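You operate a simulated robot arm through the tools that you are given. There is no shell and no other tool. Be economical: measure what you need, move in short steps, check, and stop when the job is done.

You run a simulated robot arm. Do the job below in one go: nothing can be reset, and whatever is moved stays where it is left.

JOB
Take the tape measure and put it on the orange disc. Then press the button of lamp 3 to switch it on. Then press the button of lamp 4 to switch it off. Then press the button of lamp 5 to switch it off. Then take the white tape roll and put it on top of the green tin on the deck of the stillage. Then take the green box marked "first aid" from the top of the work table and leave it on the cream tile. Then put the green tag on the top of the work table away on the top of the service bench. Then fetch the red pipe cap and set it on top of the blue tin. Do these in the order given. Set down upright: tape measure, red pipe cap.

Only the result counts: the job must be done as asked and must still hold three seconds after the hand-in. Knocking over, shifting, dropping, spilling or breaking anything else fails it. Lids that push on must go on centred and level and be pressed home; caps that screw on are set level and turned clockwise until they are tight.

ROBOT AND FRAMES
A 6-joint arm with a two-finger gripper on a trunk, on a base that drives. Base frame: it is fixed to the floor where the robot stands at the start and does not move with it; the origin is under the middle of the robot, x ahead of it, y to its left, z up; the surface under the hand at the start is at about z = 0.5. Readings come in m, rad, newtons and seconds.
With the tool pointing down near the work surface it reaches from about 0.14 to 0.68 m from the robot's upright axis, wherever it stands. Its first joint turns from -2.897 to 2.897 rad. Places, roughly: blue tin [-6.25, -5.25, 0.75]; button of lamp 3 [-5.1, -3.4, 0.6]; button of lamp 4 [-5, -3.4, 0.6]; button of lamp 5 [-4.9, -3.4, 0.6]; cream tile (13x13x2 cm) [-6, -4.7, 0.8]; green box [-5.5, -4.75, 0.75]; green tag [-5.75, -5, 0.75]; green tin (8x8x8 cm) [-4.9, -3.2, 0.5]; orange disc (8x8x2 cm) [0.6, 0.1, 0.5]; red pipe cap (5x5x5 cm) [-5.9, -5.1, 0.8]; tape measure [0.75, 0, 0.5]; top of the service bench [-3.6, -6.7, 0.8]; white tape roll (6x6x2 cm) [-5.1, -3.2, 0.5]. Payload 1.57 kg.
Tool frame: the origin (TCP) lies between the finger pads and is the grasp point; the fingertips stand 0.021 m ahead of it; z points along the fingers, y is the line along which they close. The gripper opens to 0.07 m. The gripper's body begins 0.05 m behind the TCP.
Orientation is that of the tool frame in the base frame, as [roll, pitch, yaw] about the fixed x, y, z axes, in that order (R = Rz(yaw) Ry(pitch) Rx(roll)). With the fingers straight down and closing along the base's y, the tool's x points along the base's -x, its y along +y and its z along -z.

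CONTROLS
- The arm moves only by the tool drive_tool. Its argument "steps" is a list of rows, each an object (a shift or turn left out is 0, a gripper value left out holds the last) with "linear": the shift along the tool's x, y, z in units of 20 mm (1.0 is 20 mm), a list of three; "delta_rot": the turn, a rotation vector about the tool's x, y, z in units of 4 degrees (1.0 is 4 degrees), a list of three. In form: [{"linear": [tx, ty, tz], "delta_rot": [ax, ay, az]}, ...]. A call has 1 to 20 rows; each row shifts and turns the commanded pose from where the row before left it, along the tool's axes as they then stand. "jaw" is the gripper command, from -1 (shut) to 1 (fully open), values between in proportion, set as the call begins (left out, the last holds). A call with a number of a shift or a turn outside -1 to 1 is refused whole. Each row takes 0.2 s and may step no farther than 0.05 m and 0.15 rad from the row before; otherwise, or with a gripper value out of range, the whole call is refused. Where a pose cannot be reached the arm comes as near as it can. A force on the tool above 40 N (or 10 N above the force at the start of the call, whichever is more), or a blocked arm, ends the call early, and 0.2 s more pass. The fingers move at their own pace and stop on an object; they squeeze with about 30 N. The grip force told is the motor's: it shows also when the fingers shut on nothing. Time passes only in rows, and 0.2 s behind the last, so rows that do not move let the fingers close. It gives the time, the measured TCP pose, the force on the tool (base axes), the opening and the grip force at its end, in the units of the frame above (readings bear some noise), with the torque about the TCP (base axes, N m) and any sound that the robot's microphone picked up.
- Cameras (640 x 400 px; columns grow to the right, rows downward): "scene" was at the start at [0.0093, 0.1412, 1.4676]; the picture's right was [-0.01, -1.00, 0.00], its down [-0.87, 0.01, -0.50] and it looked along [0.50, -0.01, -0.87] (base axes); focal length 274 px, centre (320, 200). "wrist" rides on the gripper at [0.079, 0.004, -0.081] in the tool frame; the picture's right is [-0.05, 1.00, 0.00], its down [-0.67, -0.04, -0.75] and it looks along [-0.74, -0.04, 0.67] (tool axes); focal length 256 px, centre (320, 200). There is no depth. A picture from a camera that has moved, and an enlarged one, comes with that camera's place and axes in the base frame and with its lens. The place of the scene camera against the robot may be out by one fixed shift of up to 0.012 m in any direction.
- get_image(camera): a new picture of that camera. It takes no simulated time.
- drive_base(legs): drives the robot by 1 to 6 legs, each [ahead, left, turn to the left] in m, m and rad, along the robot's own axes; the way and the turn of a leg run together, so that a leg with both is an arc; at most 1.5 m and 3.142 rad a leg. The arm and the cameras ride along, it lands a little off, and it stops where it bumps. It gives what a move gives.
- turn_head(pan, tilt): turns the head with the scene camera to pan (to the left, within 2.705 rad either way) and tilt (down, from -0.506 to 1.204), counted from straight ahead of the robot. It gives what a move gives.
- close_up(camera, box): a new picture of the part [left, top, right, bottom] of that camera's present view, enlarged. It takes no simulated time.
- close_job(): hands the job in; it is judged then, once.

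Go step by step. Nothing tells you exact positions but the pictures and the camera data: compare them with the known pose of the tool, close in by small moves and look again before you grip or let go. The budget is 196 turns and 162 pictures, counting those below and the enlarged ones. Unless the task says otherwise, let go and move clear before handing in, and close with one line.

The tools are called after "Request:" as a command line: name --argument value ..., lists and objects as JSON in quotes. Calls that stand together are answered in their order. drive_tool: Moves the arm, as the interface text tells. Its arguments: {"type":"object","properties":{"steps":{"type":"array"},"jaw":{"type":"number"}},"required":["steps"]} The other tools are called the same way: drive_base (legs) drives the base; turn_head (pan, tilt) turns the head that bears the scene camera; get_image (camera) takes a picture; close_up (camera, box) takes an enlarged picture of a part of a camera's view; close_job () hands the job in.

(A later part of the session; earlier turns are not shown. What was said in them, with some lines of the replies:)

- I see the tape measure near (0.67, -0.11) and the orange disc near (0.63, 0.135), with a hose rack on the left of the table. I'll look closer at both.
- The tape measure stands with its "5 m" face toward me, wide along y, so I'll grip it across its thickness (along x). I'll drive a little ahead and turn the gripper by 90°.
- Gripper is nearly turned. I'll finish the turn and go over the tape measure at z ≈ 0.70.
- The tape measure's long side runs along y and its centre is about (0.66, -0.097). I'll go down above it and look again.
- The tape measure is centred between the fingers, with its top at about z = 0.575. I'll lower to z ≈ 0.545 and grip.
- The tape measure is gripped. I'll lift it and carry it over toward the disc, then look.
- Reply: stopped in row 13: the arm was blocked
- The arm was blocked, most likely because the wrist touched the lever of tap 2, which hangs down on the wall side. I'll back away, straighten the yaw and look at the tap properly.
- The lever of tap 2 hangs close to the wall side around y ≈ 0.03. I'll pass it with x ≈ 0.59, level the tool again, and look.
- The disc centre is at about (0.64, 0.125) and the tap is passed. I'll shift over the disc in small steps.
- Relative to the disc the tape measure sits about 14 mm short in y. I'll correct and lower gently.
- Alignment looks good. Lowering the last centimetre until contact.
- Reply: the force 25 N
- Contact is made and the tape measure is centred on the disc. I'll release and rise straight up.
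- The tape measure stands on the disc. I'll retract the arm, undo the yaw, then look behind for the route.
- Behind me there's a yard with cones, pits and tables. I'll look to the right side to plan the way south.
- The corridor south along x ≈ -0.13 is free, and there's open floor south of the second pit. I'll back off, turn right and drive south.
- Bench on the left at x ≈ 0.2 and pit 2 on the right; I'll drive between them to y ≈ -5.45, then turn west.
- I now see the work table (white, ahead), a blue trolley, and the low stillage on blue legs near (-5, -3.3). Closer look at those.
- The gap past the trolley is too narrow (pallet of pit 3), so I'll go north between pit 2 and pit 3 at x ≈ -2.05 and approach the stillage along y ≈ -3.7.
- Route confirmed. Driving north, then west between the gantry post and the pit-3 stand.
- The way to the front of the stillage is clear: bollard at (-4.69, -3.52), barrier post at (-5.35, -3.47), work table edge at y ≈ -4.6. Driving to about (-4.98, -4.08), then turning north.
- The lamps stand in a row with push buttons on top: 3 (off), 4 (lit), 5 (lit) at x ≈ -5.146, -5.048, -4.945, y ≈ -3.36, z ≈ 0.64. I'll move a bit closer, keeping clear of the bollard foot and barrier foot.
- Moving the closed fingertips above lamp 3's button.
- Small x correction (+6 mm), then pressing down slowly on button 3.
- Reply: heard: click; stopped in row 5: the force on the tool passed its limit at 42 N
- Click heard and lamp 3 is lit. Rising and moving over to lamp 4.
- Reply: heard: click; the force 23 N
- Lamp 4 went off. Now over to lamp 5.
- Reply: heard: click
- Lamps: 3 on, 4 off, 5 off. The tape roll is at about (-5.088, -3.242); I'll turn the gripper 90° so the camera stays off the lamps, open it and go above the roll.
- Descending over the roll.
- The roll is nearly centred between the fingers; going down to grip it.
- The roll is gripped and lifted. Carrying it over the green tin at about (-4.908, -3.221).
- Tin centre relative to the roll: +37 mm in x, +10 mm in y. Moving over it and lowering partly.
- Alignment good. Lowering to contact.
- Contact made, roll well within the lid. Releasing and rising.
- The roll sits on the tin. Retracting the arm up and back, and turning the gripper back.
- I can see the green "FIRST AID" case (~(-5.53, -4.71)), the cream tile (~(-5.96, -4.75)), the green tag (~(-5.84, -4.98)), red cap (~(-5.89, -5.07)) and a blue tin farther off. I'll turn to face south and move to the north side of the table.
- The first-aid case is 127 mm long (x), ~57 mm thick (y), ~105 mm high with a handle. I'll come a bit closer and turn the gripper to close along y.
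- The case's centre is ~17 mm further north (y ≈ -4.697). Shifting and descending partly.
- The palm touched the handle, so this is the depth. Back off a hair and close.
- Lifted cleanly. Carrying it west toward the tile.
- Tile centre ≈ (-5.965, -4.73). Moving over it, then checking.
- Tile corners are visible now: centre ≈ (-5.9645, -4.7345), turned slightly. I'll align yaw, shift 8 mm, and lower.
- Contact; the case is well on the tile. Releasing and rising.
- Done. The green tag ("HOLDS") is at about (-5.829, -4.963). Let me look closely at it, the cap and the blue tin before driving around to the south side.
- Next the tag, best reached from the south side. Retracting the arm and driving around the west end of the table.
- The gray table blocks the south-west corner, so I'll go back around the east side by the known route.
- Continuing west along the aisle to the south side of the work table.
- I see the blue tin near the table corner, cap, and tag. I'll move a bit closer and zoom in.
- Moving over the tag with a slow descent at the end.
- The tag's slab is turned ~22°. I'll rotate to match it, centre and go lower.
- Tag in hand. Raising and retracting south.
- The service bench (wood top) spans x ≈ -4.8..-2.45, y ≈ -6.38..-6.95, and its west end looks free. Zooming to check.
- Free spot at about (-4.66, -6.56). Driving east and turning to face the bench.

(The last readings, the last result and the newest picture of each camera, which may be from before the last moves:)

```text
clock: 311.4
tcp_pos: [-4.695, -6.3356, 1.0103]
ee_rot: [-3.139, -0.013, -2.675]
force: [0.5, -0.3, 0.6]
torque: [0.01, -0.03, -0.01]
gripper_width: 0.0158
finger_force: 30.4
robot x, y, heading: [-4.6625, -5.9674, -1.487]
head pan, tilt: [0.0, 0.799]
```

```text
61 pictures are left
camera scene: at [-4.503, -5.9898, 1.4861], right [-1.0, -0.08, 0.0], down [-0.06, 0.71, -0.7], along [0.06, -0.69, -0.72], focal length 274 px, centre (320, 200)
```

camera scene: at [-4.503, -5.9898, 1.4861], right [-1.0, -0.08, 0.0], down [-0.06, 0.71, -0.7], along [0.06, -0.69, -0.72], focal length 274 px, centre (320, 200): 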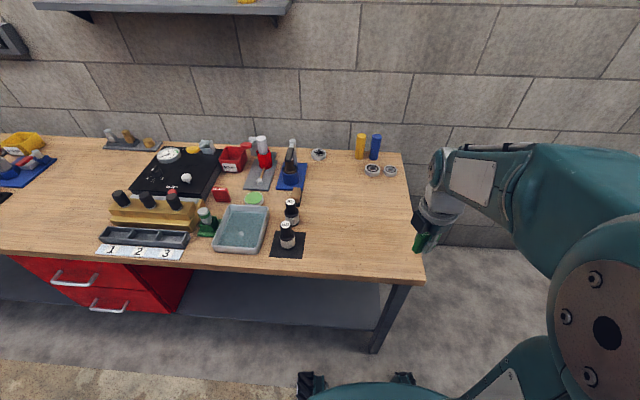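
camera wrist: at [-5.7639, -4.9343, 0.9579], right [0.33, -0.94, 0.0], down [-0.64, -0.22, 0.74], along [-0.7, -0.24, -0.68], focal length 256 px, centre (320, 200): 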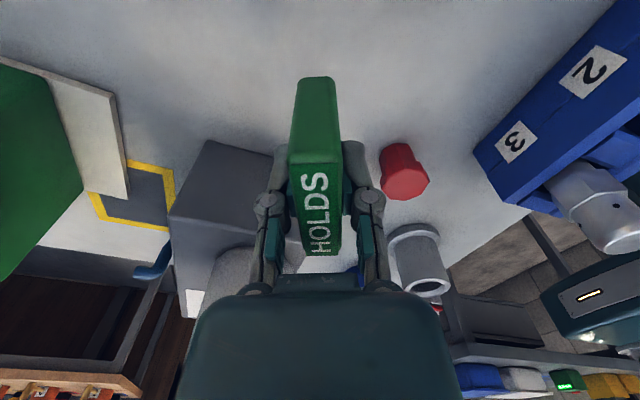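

Placing spot (-4.60, -6.58) is free. Moving over it and lowering.

Request:
drive_tool --steps '[{"linear": [0.09, -0.99, 0]}, {"linear": [0.09, -0.99, 0]}, {"linear": [0.09, -0.99, 0]}, {"linear": [0.09, -0.99, 0]}, {"linear": [0.09, -0.99, 0]}, {"linear": [0.09, -0.99, 0]}, {"linear": [0.09, -0.99, 0]}, {"linear": [0.09, -0.99, 0]}, {"linear": [0.09, -0.99, 0]}, {"linear": [0.09, -0.99, 0]}, {"linear": [0.09, -0.99, 0]}, {"linear": [0.09, -0.99, 0]}, {"linear": [0.09, -0.99, 0]}, {"linear": [0, 0, 1]}, {"linear": [0, 0, 1]}, {"linear": [0, 0, 1]}, {"linear": [0, 0, 1]}, {"linear": [0, 0, 1]}, {"linear": [0, 0, 1]}, {"linear": [0, 0, 0.5]}]'

Request:
get_image --camera "scene"

Request:
get_image --camera "wrist"

```text
clock: 315.6
tcp_pos: [-4.6023, -6.5761, 0.8787]
ee_rot: [-3.141, -0.015, -2.675]
force: [0.4, -0.8, -0.6]
torque: [-0.01, 0.03, 0.01]
gripper_width: 0.0159
finger_force: 30.0
robot x, y, heading: [-4.6598, -5.9685, -1.484]
head pan, tilt: [0.0, 0.799]
```

```text
60 pictures are left
camera scene: at [-4.5025, -5.9912, 1.486], right [-1.0, -0.08, 0.0], down [-0.06, 0.72, -0.7], along [0.06, -0.69, -0.72], focal length 274 px, centre (320, 200)
```

scene: 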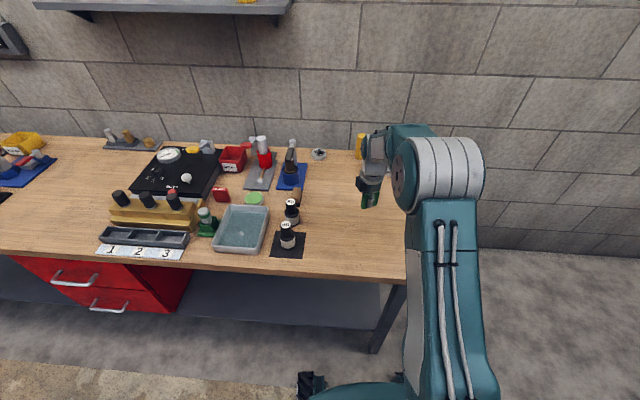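

```text
59 pictures are left
camera wrist: at [-4.6738, -6.6074, 0.9625], right [-0.4, 0.92, 0.0], down [0.62, 0.27, 0.74], along [0.67, 0.29, -0.68], focal length 256 px, centre (320, 200)
```

wrist: 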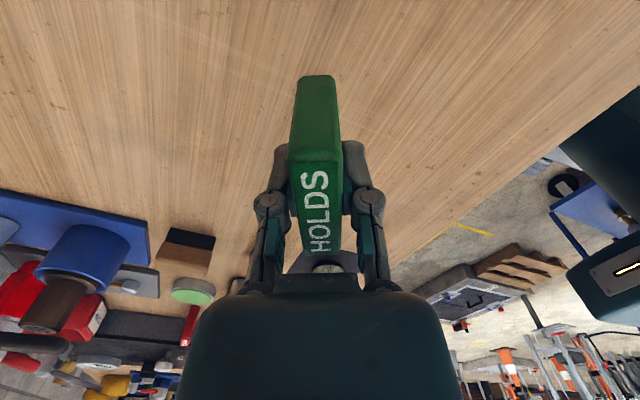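

Request:
drive_tool --steps '[{"linear": [0, 0, 0.8]}, {"linear": [0, 0, 0.6]}, {"linear": [0, 0, 0.3]}, {"linear": [0, 0, 0.2]}, {"linear": [0, 0, 0.15]}]'

```text
clock: 316.9
tcp_pos: [-4.6006, -6.5761, 0.8394]
ee_rot: [-3.141, -0.014, -2.675]
force: [0.8, 0.3, 0.0]
torque: [-0.05, 0.01, 0.02]
gripper_width: 0.0158
finger_force: 29.5
robot x, y, heading: [-4.6629, -5.9664, -1.489]
head pan, tilt: [0.0, 0.799]
```

Request:
drive_tool --steps '[{"linear": [0, 0, 0.1]}, {"linear": [0, 0, 0.1]}, {"linear": [0, 0, 0.1]}, {"linear": [0, 0, 0.1]}]'

Request:
close_up --camera "scene" --box '[320, 140, 420, 240]'

```text
clock: 317.9
tcp_pos: [-4.6022, -6.5775, 0.8323]
ee_rot: [3.141, -0.014, -2.675]
force: [0.0, 0.2, -0.4]
torque: [0.01, 0.01, -0.01]
gripper_width: 0.0158
finger_force: 30.9
robot x, y, heading: [-4.6601, -5.967, -1.483]
head pan, tilt: [0.0, 0.799]
```

```text
4.00 times, centred on (370, 190) of scene
camera zoom: at [-4.5025, -5.9912, 1.486], right [-1.0, -0.08, 0.0], down [-0.06, 0.72, -0.7], along [0.06, -0.69, -0.72], focal length 1098 px, centre (120, 240)
```

zoom: 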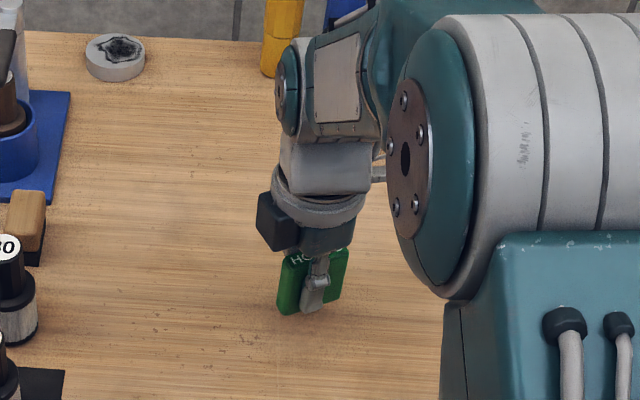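

Request:
drive_tool --steps '[{"linear": [0, 0, 0.12]}, {"linear": [0, 0, 0.12]}, {"linear": [0, 0, 0.12]}, {"linear": [0, 0, 0.12]}]'

```text
clock: 318.9
tcp_pos: [-4.6014, -6.5785, 0.8235]
ee_rot: [-3.141, -0.015, -2.674]
force: [0.4, 0.8, 0.1]
torque: [0.0, -0.01, 0.02]
gripper_width: 0.0155
finger_force: 30.2
robot x, y, heading: [-4.6592, -5.9715, -1.493]
head pan, tilt: [0.0, 0.799]
```

Request:
drive_tool --steps '[{"linear": [0, 0, 0.12]}, {"linear": [0, 0, 0.12]}, {"linear": [0, 0, 0.12]}, {"linear": [0, 0, 0.12]}]'

```text
clock: 319.9
tcp_pos: [-4.6029, -6.5762, 0.8132]
ee_rot: [-3.14, -0.015, -2.675]
force: [-0.2, -0.3, 0.2]
torque: [0.01, -0.01, 0.01]
gripper_width: 0.0159
finger_force: 29.5
robot x, y, heading: [-4.6604, -5.9696, -1.489]
head pan, tilt: [0.0, 0.799]
```

Request:
drive_tool --steps '[{"linear": [0, 0, 0.12]}, {"linear": [0, 0, 0.12]}, {"linear": [0, 0, 0.12]}]'

Request:
close_up --camera "scene" --box '[320, 160, 420, 240]'

```text
clock: 320.6
tcp_pos: [-4.6049, -6.5765, 0.8076]
ee_rot: [-3.137, -0.017, -2.676]
force: [1.3, 1.6, 24.4]
torque: [-0.02, -0.02, -0.04]
gripper_width: 0.0159
finger_force: 30.3
robot x, y, heading: [-4.6583, -5.9675, -1.489]
head pan, tilt: [0.0, 0.799]
```

```text
5.00 times, centred on (370, 200) of scene
camera zoom: at [-4.5026, -5.9891, 1.4862], right [-1.0, -0.08, 0.0], down [-0.06, 0.71, -0.7], along [0.06, -0.69, -0.72], focal length 1372 px, centre (70, 200)
```

zoom: 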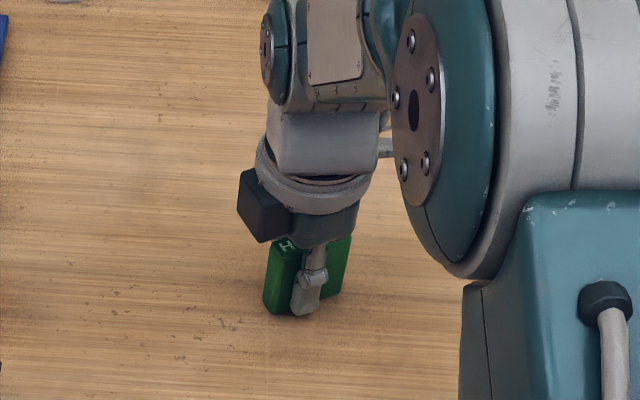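

Contact with the bench top. Releasing and rising.

Request:
drive_tool --steps '[{"linear": [0, 0, -0.1]}, {}]'

Request:
drive_tool --steps '[{}, {}, {"linear": [0, 0, -0.5]}, {"linear": [0, 0, -1]}, {"linear": [0, 0, -1]}, {"linear": [0, 0, -1]}, {"linear": [0, 0, -1]}, {"linear": [0, 0, -1]}, {"linear": [0, 0, -1]}, {"linear": [0, 0, -1]}, {"linear": [0, 0, -1]}]' --jaw 1

Request:
get_image --camera "wrist"

```text
clock: 321.2
tcp_pos: [-4.6033, -6.5776, 0.808]
ee_rot: [-3.14, -0.015, -2.676]
force: [-0.1, -5.6, 13.3]
torque: [-0.18, 0.07, 0.0]
gripper_width: 0.0157
finger_force: 29.5
robot x, y, heading: [-4.6578, -5.97, -1.491]
head pan, tilt: [0.0, 0.799]
```

```text
clock: 323.6
tcp_pos: [-4.5996, -6.5748, 0.9781]
ee_rot: [-3.141, -0.014, -2.677]
force: [-0.6, 0.3, 0.3]
torque: [0.01, 0.0, -0.01]
gripper_width: 0.0699
finger_force: 0.0
robot x, y, heading: [-4.663, -5.9721, -1.487]
head pan, tilt: [0.0, 0.799]
```

```text
56 pictures are left
camera wrist: at [-4.6706, -6.6058, 1.062], right [-0.4, 0.92, 0.0], down [0.62, 0.27, 0.74], along [0.67, 0.29, -0.68], focal length 256 px, centre (320, 200)
```

wrist: 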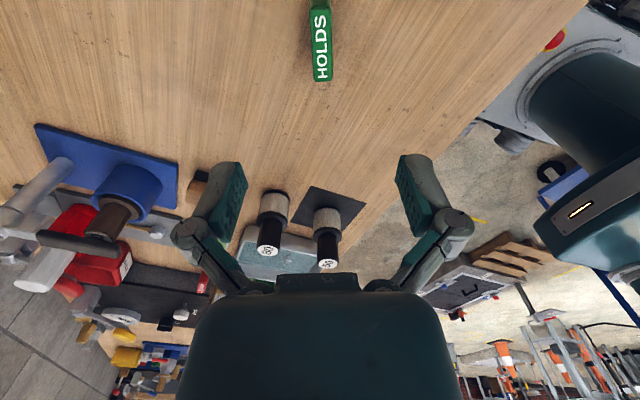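

The tag stands on the bench. Retracting and driving back to the south side of the work table.

Request:
drive_tool --steps '[{"linear": [-0.09, 0.99, -0.2]}, {"linear": [-0.09, 0.99, -0.2]}, {"linear": [-0.09, 0.99, -0.2]}, {"linear": [-0.09, 0.99, -0.2]}, {"linear": [-0.09, 0.99, -0.2]}, {"linear": [-0.09, 0.99, -0.2]}, {"linear": [-0.09, 0.99, -0.2]}, {"linear": [-0.09, 0.99, -0.2]}, {"linear": [-0.09, 0.99, -0.2]}, {"linear": [-0.09, 0.99, -0.2]}, {"linear": [-0.09, 0.99, -0.2]}, {"linear": [-0.09, 0.99, -0.2]}]'

Request:
drive_base --legs '[[-0.23, 0, 0], [0, 0, 3.058], [0, 1.22, 0]]'

```text
clock: 326.2
tcp_pos: [-4.69, -6.3528, 1.0248]
ee_rot: [3.141, -0.015, -2.676]
force: [-0.6, 0.4, -0.9]
torque: [0.02, -0.04, 0.01]
gripper_width: 0.0699
finger_force: 0.1
robot x, y, heading: [-4.6582, -5.9705, -1.488]
head pan, tilt: [0.0, 0.799]
```

```text
clock: 340.8
tcp_pos: [-5.8304, -5.3814, 1.0265]
ee_rot: [3.141, -0.014, 0.423]
force: [0.5, 0.1, 0.6]
torque: [-0.01, -0.01, 0.01]
gripper_width: 0.0701
finger_force: 0.0
robot x, y, heading: [-5.8794, -5.7676, 1.613]
head pan, tilt: [0.0, 0.799]
```

Request:
drive_base --legs '[[0, 0, -0.042], [0.165, 0.06, 0]]'

Request:
get_image --camera "scene"

Request:
get_image --camera "wrist"

```text
clock: 342.7
tcp_pos: [-5.8752, -5.2213, 1.0256]
ee_rot: [-3.141, -0.014, 0.382]
force: [0.3, -0.1, 0.3]
torque: [0.0, -0.01, 0.0]
gripper_width: 0.0699
finger_force: 0.1
robot x, y, heading: [-5.9374, -5.6052, 1.571]
head pan, tilt: [0.0, 0.799]
```

```text
55 pictures are left
camera scene: at [-6.0905, -5.5932, 1.4862], right [1.0, 0.0, 0.0], down [0.0, -0.72, -0.7], along [0.0, 0.7, -0.72], focal length 274 px, centre (320, 200)
```

scene: 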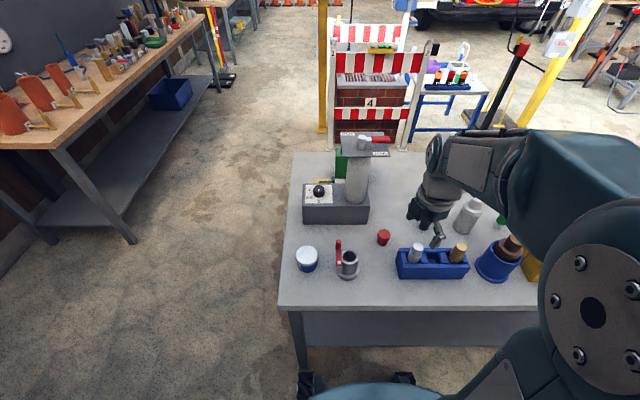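

```text
54 pictures are left
camera wrist: at [-5.8008, -5.1956, 1.1088], right [0.32, -0.95, 0.0], down [-0.64, -0.22, 0.74], along [-0.7, -0.24, -0.68], focal length 256 px, centre (320, 200)
```

wrist: 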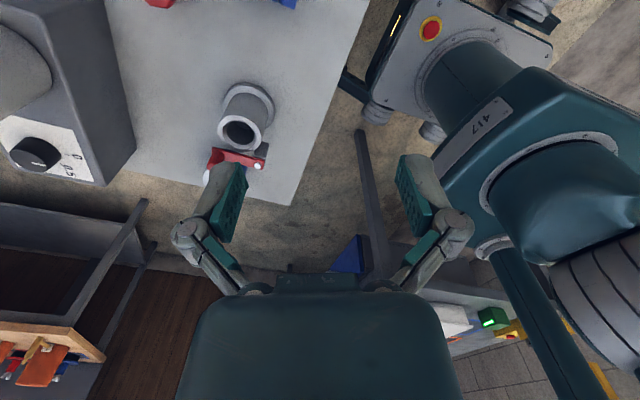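

Cap at ≈ (-5.889, -5.058), tin lid at ≈ (-6.131, -5.13). I'll turn the gripper so its camera faces the robot (closing along x), then go above the cap.

Request:
drive_tool --steps '[{"delta_rot": [0, 0, 1]}, {"delta_rot": [0, 0, 1]}, {"delta_rot": [0, 0, 1]}, {"delta_rot": [0, 0, 1]}, {"delta_rot": [0, 0, 1]}, {"delta_rot": [0, 0, 1]}, {"delta_rot": [0, 0, 1]}, {"delta_rot": [0, 0, 1]}, {"delta_rot": [0, 0, 1]}, {"delta_rot": [0, 0, 1]}, {"delta_rot": [0, 0, 1]}, {"delta_rot": [0, 0, 1]}, {"delta_rot": [0, 0, 1]}, {"delta_rot": [0, 0, 1]}, {"delta_rot": [0, 0, 1]}, {"delta_rot": [0, 0, 1]}, {"delta_rot": [0, 0, 1]}, {"delta_rot": [0, 0, 1]}, {"delta_rot": [0, 0, 1]}, {"delta_rot": [0, 0, 1]}]'

Request:
drive_tool --steps '[{"delta_rot": [0, 0, 1]}, {"delta_rot": [0, 0, 1]}, {"delta_rot": [0, 0, 1]}, {"delta_rot": [0, 0, 1]}, {"delta_rot": [0, 0, 1]}, {"delta_rot": [0, 0, 1]}, {"delta_rot": [0, 0, 1]}, {"delta_rot": [0, 0, 1]}, {"linear": [-1, 0.1, 0]}, {"linear": [-1, 0.1, 0]}, {"linear": [-1, 0.1, 0]}, {"linear": [-1, 0.1, 0]}, {"linear": [-1, 0.1, 0]}, {"linear": [-1, 0.1, 0.5]}, {"linear": [-1, 0.05, 1]}, {"linear": [-1, 0, 1]}, {"linear": [0, 0, 1]}, {"linear": [0, 0, 1]}]'

Request:
get_image --camera "wrist"

Request:
close_up --camera "scene" --box '[280, 150, 440, 290]'

```text
clock: 346.9
tcp_pos: [-5.8779, -5.2219, 1.0249]
ee_rot: [-3.128, -0.002, -1.017]
force: [0.3, 0.0, 0.0]
torque: [-0.01, 0.03, -0.01]
gripper_width: 0.0699
finger_force: 0.1
robot x, y, heading: [-5.9362, -5.6004, 1.568]
head pan, tilt: [0.0, 0.799]
```

```text
clock: 350.7
tcp_pos: [-5.8872, -5.0614, 0.936]
ee_rot: [-3.128, 0.006, -1.572]
force: [-0.4, -0.2, 0.1]
torque: [0.0, 0.0, 0.04]
gripper_width: 0.0698
finger_force: 0.0
robot x, y, heading: [-5.9386, -5.6036, 1.571]
head pan, tilt: [0.0, 0.799]
```

```text
53 pictures are left
camera wrist: at [-5.8932, -5.1406, 1.0174], right [-1.0, 0.05, -0.01], down [0.03, 0.66, 0.75], along [0.05, 0.75, -0.66], focal length 256 px, centre (320, 200)
```

wrist: 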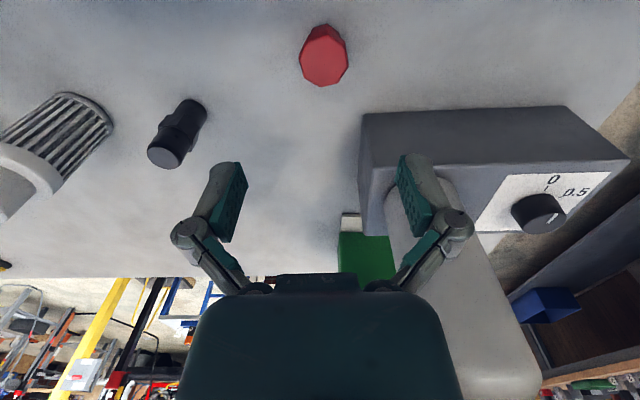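

```text
2.86 times, centred on (360, 220) of scene
camera zoom: at [-6.0918, -5.5923, 1.4861], right [1.0, 0.0, 0.0], down [0.0, -0.72, -0.7], along [0.0, 0.7, -0.72], focal length 784 px, centre (206, 143)
```

zoom: 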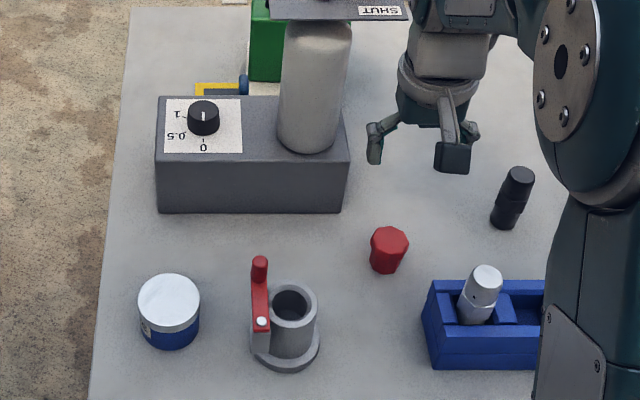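

Cap is right under the gripper (≈(-5.889, -5.060)). Descending.

Request:
drive_tool --steps '[{"linear": [0, 0.12, 1]}, {"linear": [0, 0, 1]}, {"linear": [0, 0, 1]}, {"linear": [0, 0, 1]}]'

Request:
get_image --camera "wrist"

```text
clock: 351.7
tcp_pos: [-5.8891, -5.0602, 0.8582]
ee_rot: [-3.13, 0.004, -1.572]
force: [-0.6, 0.3, 0.4]
torque: [0.0, -0.03, -0.05]
gripper_width: 0.07
finger_force: 0.1
robot x, y, heading: [-5.9382, -5.6045, 1.57]
head pan, tilt: [0.0, 0.799]
```

```text
51 pictures are left
camera wrist: at [-5.8937, -5.1389, 0.9394], right [-1.0, 0.05, -0.01], down [0.03, 0.66, 0.75], along [0.05, 0.75, -0.66], focal length 256 px, centre (320, 200)
```

wrist: 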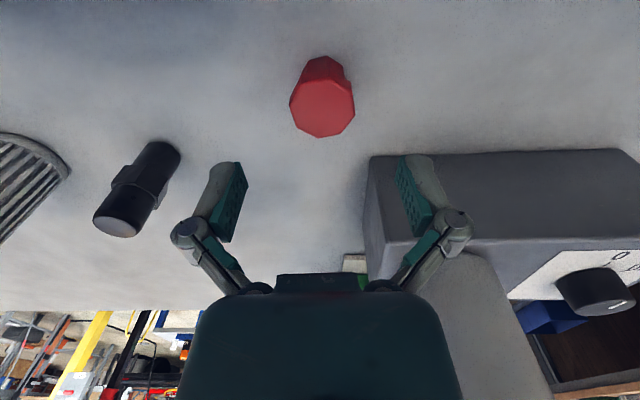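

Request:
drive_tool --steps '[{"linear": [-0.2, 0, 1]}, {"linear": [0, 0, 1]}, {"linear": [0, 0, 1]}, {"linear": [0, 0, 0.9]}, {"linear": [0, 0, 0.2]}]'

Request:
get_image --camera "wrist"

```text
clock: 352.9
tcp_pos: [-5.8881, -5.0551, 0.776]
ee_rot: [-3.127, 0.008, -1.573]
force: [-0.4, 0.8, -0.2]
torque: [-0.02, -0.01, 0.0]
gripper_width: 0.0698
finger_force: 0.1
robot x, y, heading: [-5.9393, -5.599, 1.572]
head pan, tilt: [0.0, 0.799]
```

```text
50 pictures are left
camera wrist: at [-5.8937, -5.1346, 0.8576], right [-1.0, 0.05, -0.01], down [0.03, 0.66, 0.75], along [0.05, 0.75, -0.66], focal length 256 px, centre (320, 200)
```

wrist: 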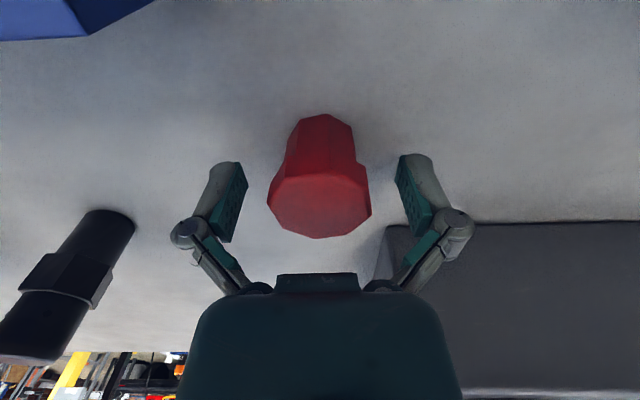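

Request:
drive_tool --steps '[{"linear": [-0.15, 0, 0]}]'

Request:
drive_tool --steps '[{}, {}, {}, {}]' --jaw -1

Request:
drive_tool --steps '[{"linear": [0, 0, -0.5]}, {"linear": [0, 0, -1]}, {"linear": [0, 0, -1]}, {"linear": [0, 0, -1]}, {"linear": [0, 0, -1]}, {"linear": [0, 0, -1]}, {"linear": [0, 0, -1]}]'

Request:
get_image --camera "wrist"

Request:
close_up --camera "scene" --box '[280, 150, 440, 290]'

```text
clock: 353.3
tcp_pos: [-5.8877, -5.0531, 0.7752]
ee_rot: [-3.128, 0.006, -1.573]
force: [0.9, -0.2, 0.3]
torque: [0.01, 0.01, 0.01]
gripper_width: 0.0703
finger_force: 0.2
robot x, y, heading: [-5.9377, -5.6034, 1.569]
head pan, tilt: [0.0, 0.799]
```

```text
clock: 354.3
tcp_pos: [-5.8871, -5.0525, 0.7763]
ee_rot: [-3.128, 0.008, -1.572]
force: [0.8, -0.3, 20.2]
torque: [-0.1, -0.03, -0.04]
gripper_width: 0.0387
finger_force: 29.6
robot x, y, heading: [-5.9366, -5.6047, 1.572]
head pan, tilt: [0.0, 0.799]
```

```text
clock: 355.9
tcp_pos: [-5.8904, -5.0534, 0.9032]
ee_rot: [-3.131, 0.005, -1.573]
force: [0.0, 0.0, 0.2]
torque: [0.01, 0.0, 0.0]
gripper_width: 0.0384
finger_force: 30.0
robot x, y, heading: [-5.9412, -5.6023, 1.568]
head pan, tilt: [0.0, 0.799]
```

```text
49 pictures are left
camera wrist: at [-5.896, -5.1326, 0.9858], right [-1.0, 0.05, -0.01], down [0.03, 0.66, 0.75], along [0.05, 0.75, -0.66], focal length 256 px, centre (320, 200)
```

wrist: 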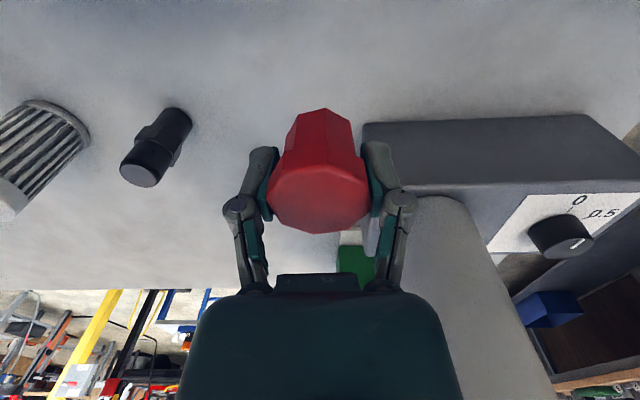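

```text
2.86 times, centred on (360, 220) of scene
camera zoom: at [-6.0918, -5.5922, 1.4861], right [1.0, 0.0, 0.0], down [0.0, -0.72, -0.7], along [0.0, 0.7, -0.72], focal length 784 px, centre (206, 143)
```

zoom: 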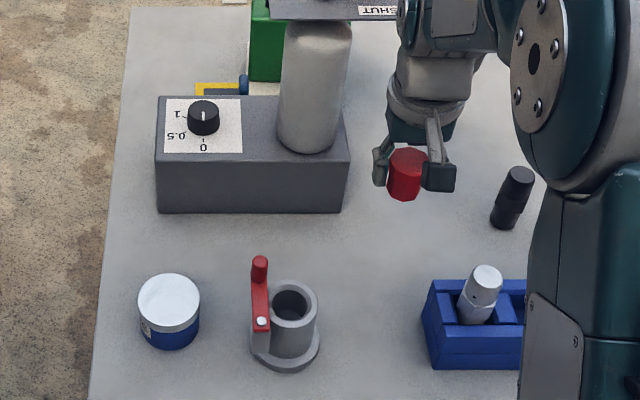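

Cap gripped upright. Moving south, then west toward the blue tin at safe height.

Request:
drive_tool --steps '[{"linear": [0.9, 0, -0.8]}, {"linear": [0.9, 0, -0.8]}, {"linear": [0.9, 0, -0.6]}, {"linear": [0.9, 0, 0]}, {"linear": [0, 1, 0]}, {"linear": [0, 1, 0]}, {"linear": [0, 1, 0]}, {"linear": [0, 1, 0]}, {"linear": [0, 1, 0]}, {"linear": [0, 1, 0]}, {"linear": [0, 1, 0]}, {"linear": [0, 1, 0]}, {"linear": [0, 1, 0]}, {"linear": [0, 1, 0]}, {"linear": [0, 1, 0]}]'

Request:
get_image --camera "wrist"

Request:
close_up --camera "scene" --box '[250, 190, 410, 290]'

```text
clock: 359.1
tcp_pos: [-6.1115, -5.1247, 0.9457]
ee_rot: [-3.128, 0.004, -1.574]
force: [-0.2, -0.1, 1.1]
torque: [-0.02, 0.02, 0.0]
gripper_width: 0.0385
finger_force: 29.9
robot x, y, heading: [-5.9381, -5.6035, 1.567]
head pan, tilt: [0.0, 0.799]
```

```text
47 pictures are left
camera wrist: at [-6.1178, -5.2043, 1.0272], right [-1.0, 0.06, -0.01], down [0.03, 0.66, 0.75], along [0.05, 0.75, -0.66], focal length 256 px, centre (320, 200)
```

wrist: 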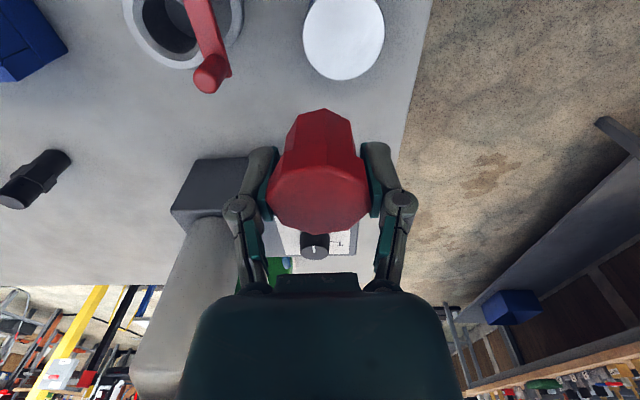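

```text
4.00 times, centred on (330, 240) of scene
camera zoom: at [-6.0937, -5.5925, 1.4859], right [1.0, 0.0, 0.0], down [0.0, -0.72, -0.7], along [0.0, 0.7, -0.72], focal length 1098 px, centre (280, 40)
```

zoom: 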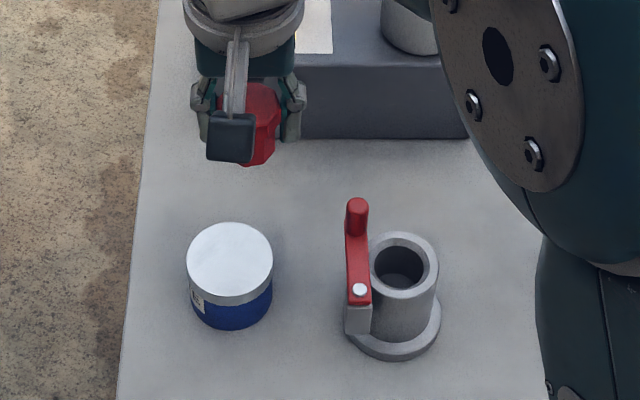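

Tin centre ≈ (-6.130, -5.134). Shifting over it and lowering.

Request:
drive_tool --steps '[{"linear": [0.45, 0.93, 0]}, {"linear": [0, 0, 1]}, {"linear": [0, 0, 1]}, {"linear": [0, 0, 1]}, {"linear": [0, 0, 1]}, {"linear": [0, 0, 0.5]}]'

Request:
get_image --camera "wrist"

Request:
close_up --camera "scene" --box '[250, 190, 410, 290]'

```text
clock: 360.5
tcp_pos: [-6.1265, -5.1351, 0.8562]
ee_rot: [-3.129, 0.004, -1.573]
force: [-0.2, 0.0, -0.5]
torque: [0.02, -0.02, -0.01]
gripper_width: 0.0384
finger_force: 30.2
robot x, y, heading: [-5.9331, -5.6042, 1.568]
head pan, tilt: [0.0, 0.799]
```

```text
45 pictures are left
camera wrist: at [-6.1322, -5.2126, 0.9383], right [-1.0, 0.05, -0.01], down [0.03, 0.66, 0.75], along [0.05, 0.75, -0.66], focal length 256 px, centre (320, 200)
```

wrist: 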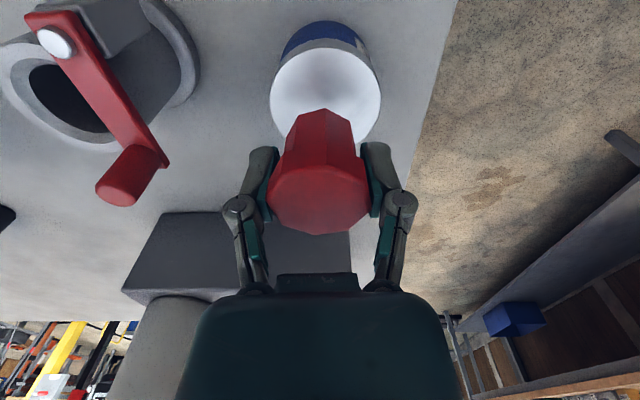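

```text
4.00 times, centred on (330, 240) of scene
camera zoom: at [-6.0933, -5.5925, 1.4859], right [1.0, 0.0, 0.0], down [0.0, -0.72, -0.7], along [0.0, 0.7, -0.72], focal length 1098 px, centre (280, 40)
```

zoom: 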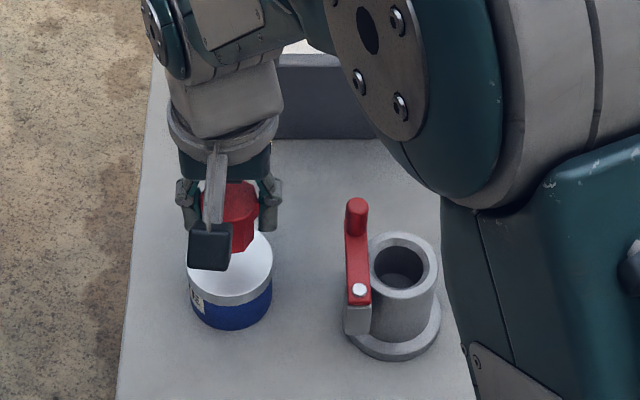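

Request:
drive_tool --steps '[{"linear": [0, 0.15, 0.6]}, {"linear": [0, 0, 0.5]}, {"linear": [0, 0, 0.3]}, {"linear": [0, 0, 0.15]}]'

Request:
get_image --camera "wrist"

```text
clock: 361.5
tcp_pos: [-6.1313, -5.1346, 0.8257]
ee_rot: [-3.13, 0.009, -1.573]
force: [0.3, -4.0, 21.2]
torque: [-0.14, 0.0, -0.02]
gripper_width: 0.0386
finger_force: 29.5
robot x, y, heading: [-5.9398, -5.6033, 1.57]
head pan, tilt: [0.0, 0.799]
```

```text
43 pictures are left
camera wrist: at [-6.136, -5.2131, 0.9071], right [-1.0, 0.05, -0.01], down [0.03, 0.66, 0.75], along [0.05, 0.75, -0.66], focal length 256 px, centre (320, 200)
```

wrist: 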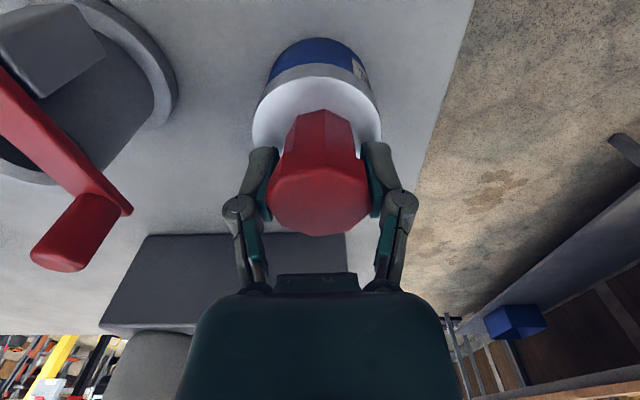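

Contact made and cap centred on the tin. Relax slightly and release.

Request:
drive_tool --steps '[{"linear": [0, 0, -0.12]}, {}]'

Request:
drive_tool --steps '[{}, {}, {}, {"linear": [0, 0, -0.5]}, {"linear": [0, 0, -1]}, {"linear": [0, 0, -1]}, {"linear": [0, 0, -1]}, {"linear": [0, 0, -1]}, {"linear": [0, 0, -1]}, {"linear": [0, 0, -1]}, {"linear": [0, 0, -1]}]' --jaw 1

Request:
get_image --camera "wrist"

Request:
close_up --camera "scene" --box '[250, 190, 410, 290]'

```text
clock: 362.1
tcp_pos: [-6.1293, -5.1348, 0.8259]
ee_rot: [-3.127, 0.007, -1.573]
force: [-1.0, 0.3, 2.2]
torque: [0.05, -0.03, -0.02]
gripper_width: 0.0385
finger_force: 29.8
robot x, y, heading: [-5.9397, -5.6018, 1.568]
head pan, tilt: [0.0, 0.799]
```

```text
clock: 364.5
tcp_pos: [-6.1341, -5.1363, 0.9749]
ee_rot: [-3.127, 0.007, -1.574]
force: [0.8, 0.1, -0.2]
torque: [0.01, -0.02, -0.02]
gripper_width: 0.0699
finger_force: 0.1
robot x, y, heading: [-5.9397, -5.6021, 1.57]
head pan, tilt: [0.0, 0.799]
```

```text
42 pictures are left
camera wrist: at [-6.1393, -5.2161, 1.0577], right [-1.0, 0.05, -0.01], down [0.03, 0.66, 0.75], along [0.05, 0.75, -0.66], focal length 256 px, centre (320, 200)
```

wrist: 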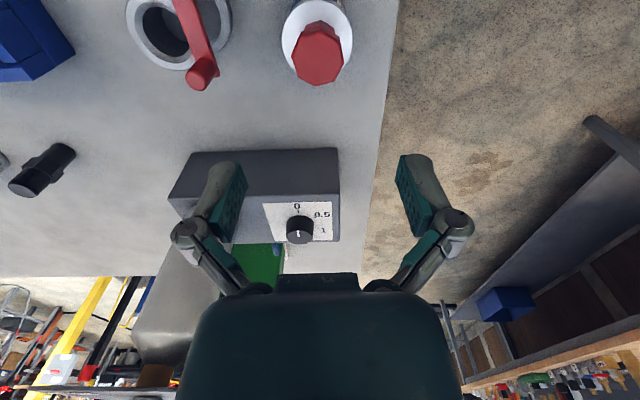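

```text
4.00 times, centred on (330, 240) of scene
camera zoom: at [-6.0931, -5.5927, 1.486], right [1.0, 0.0, 0.0], down [0.0, -0.72, -0.7], along [0.0, 0.7, -0.72], focal length 1098 px, centre (280, 40)
```

zoom: 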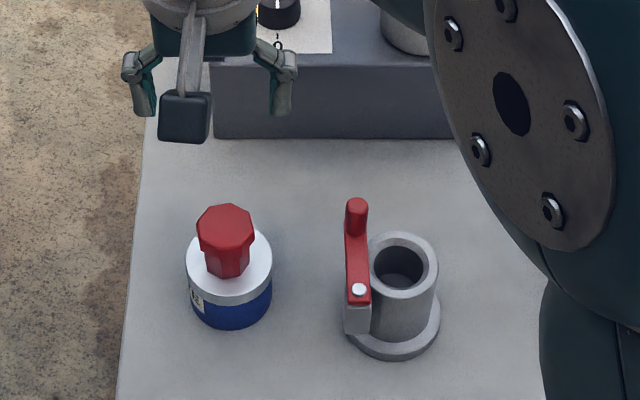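

The cap stands upright and centred on the blue tin, and the gripper is open and clear. All eight parts of the job are finished, so I'm handing in.

Request:
close_job

```text
The job is handed in.
```

The job is handed in: all eight steps were done in the order given. One mishap on the way: while carrying the tape measure, the wrist was blocked, most likely by tap 2's lever. I backed off, and the lever looked unmoved in a later picture.
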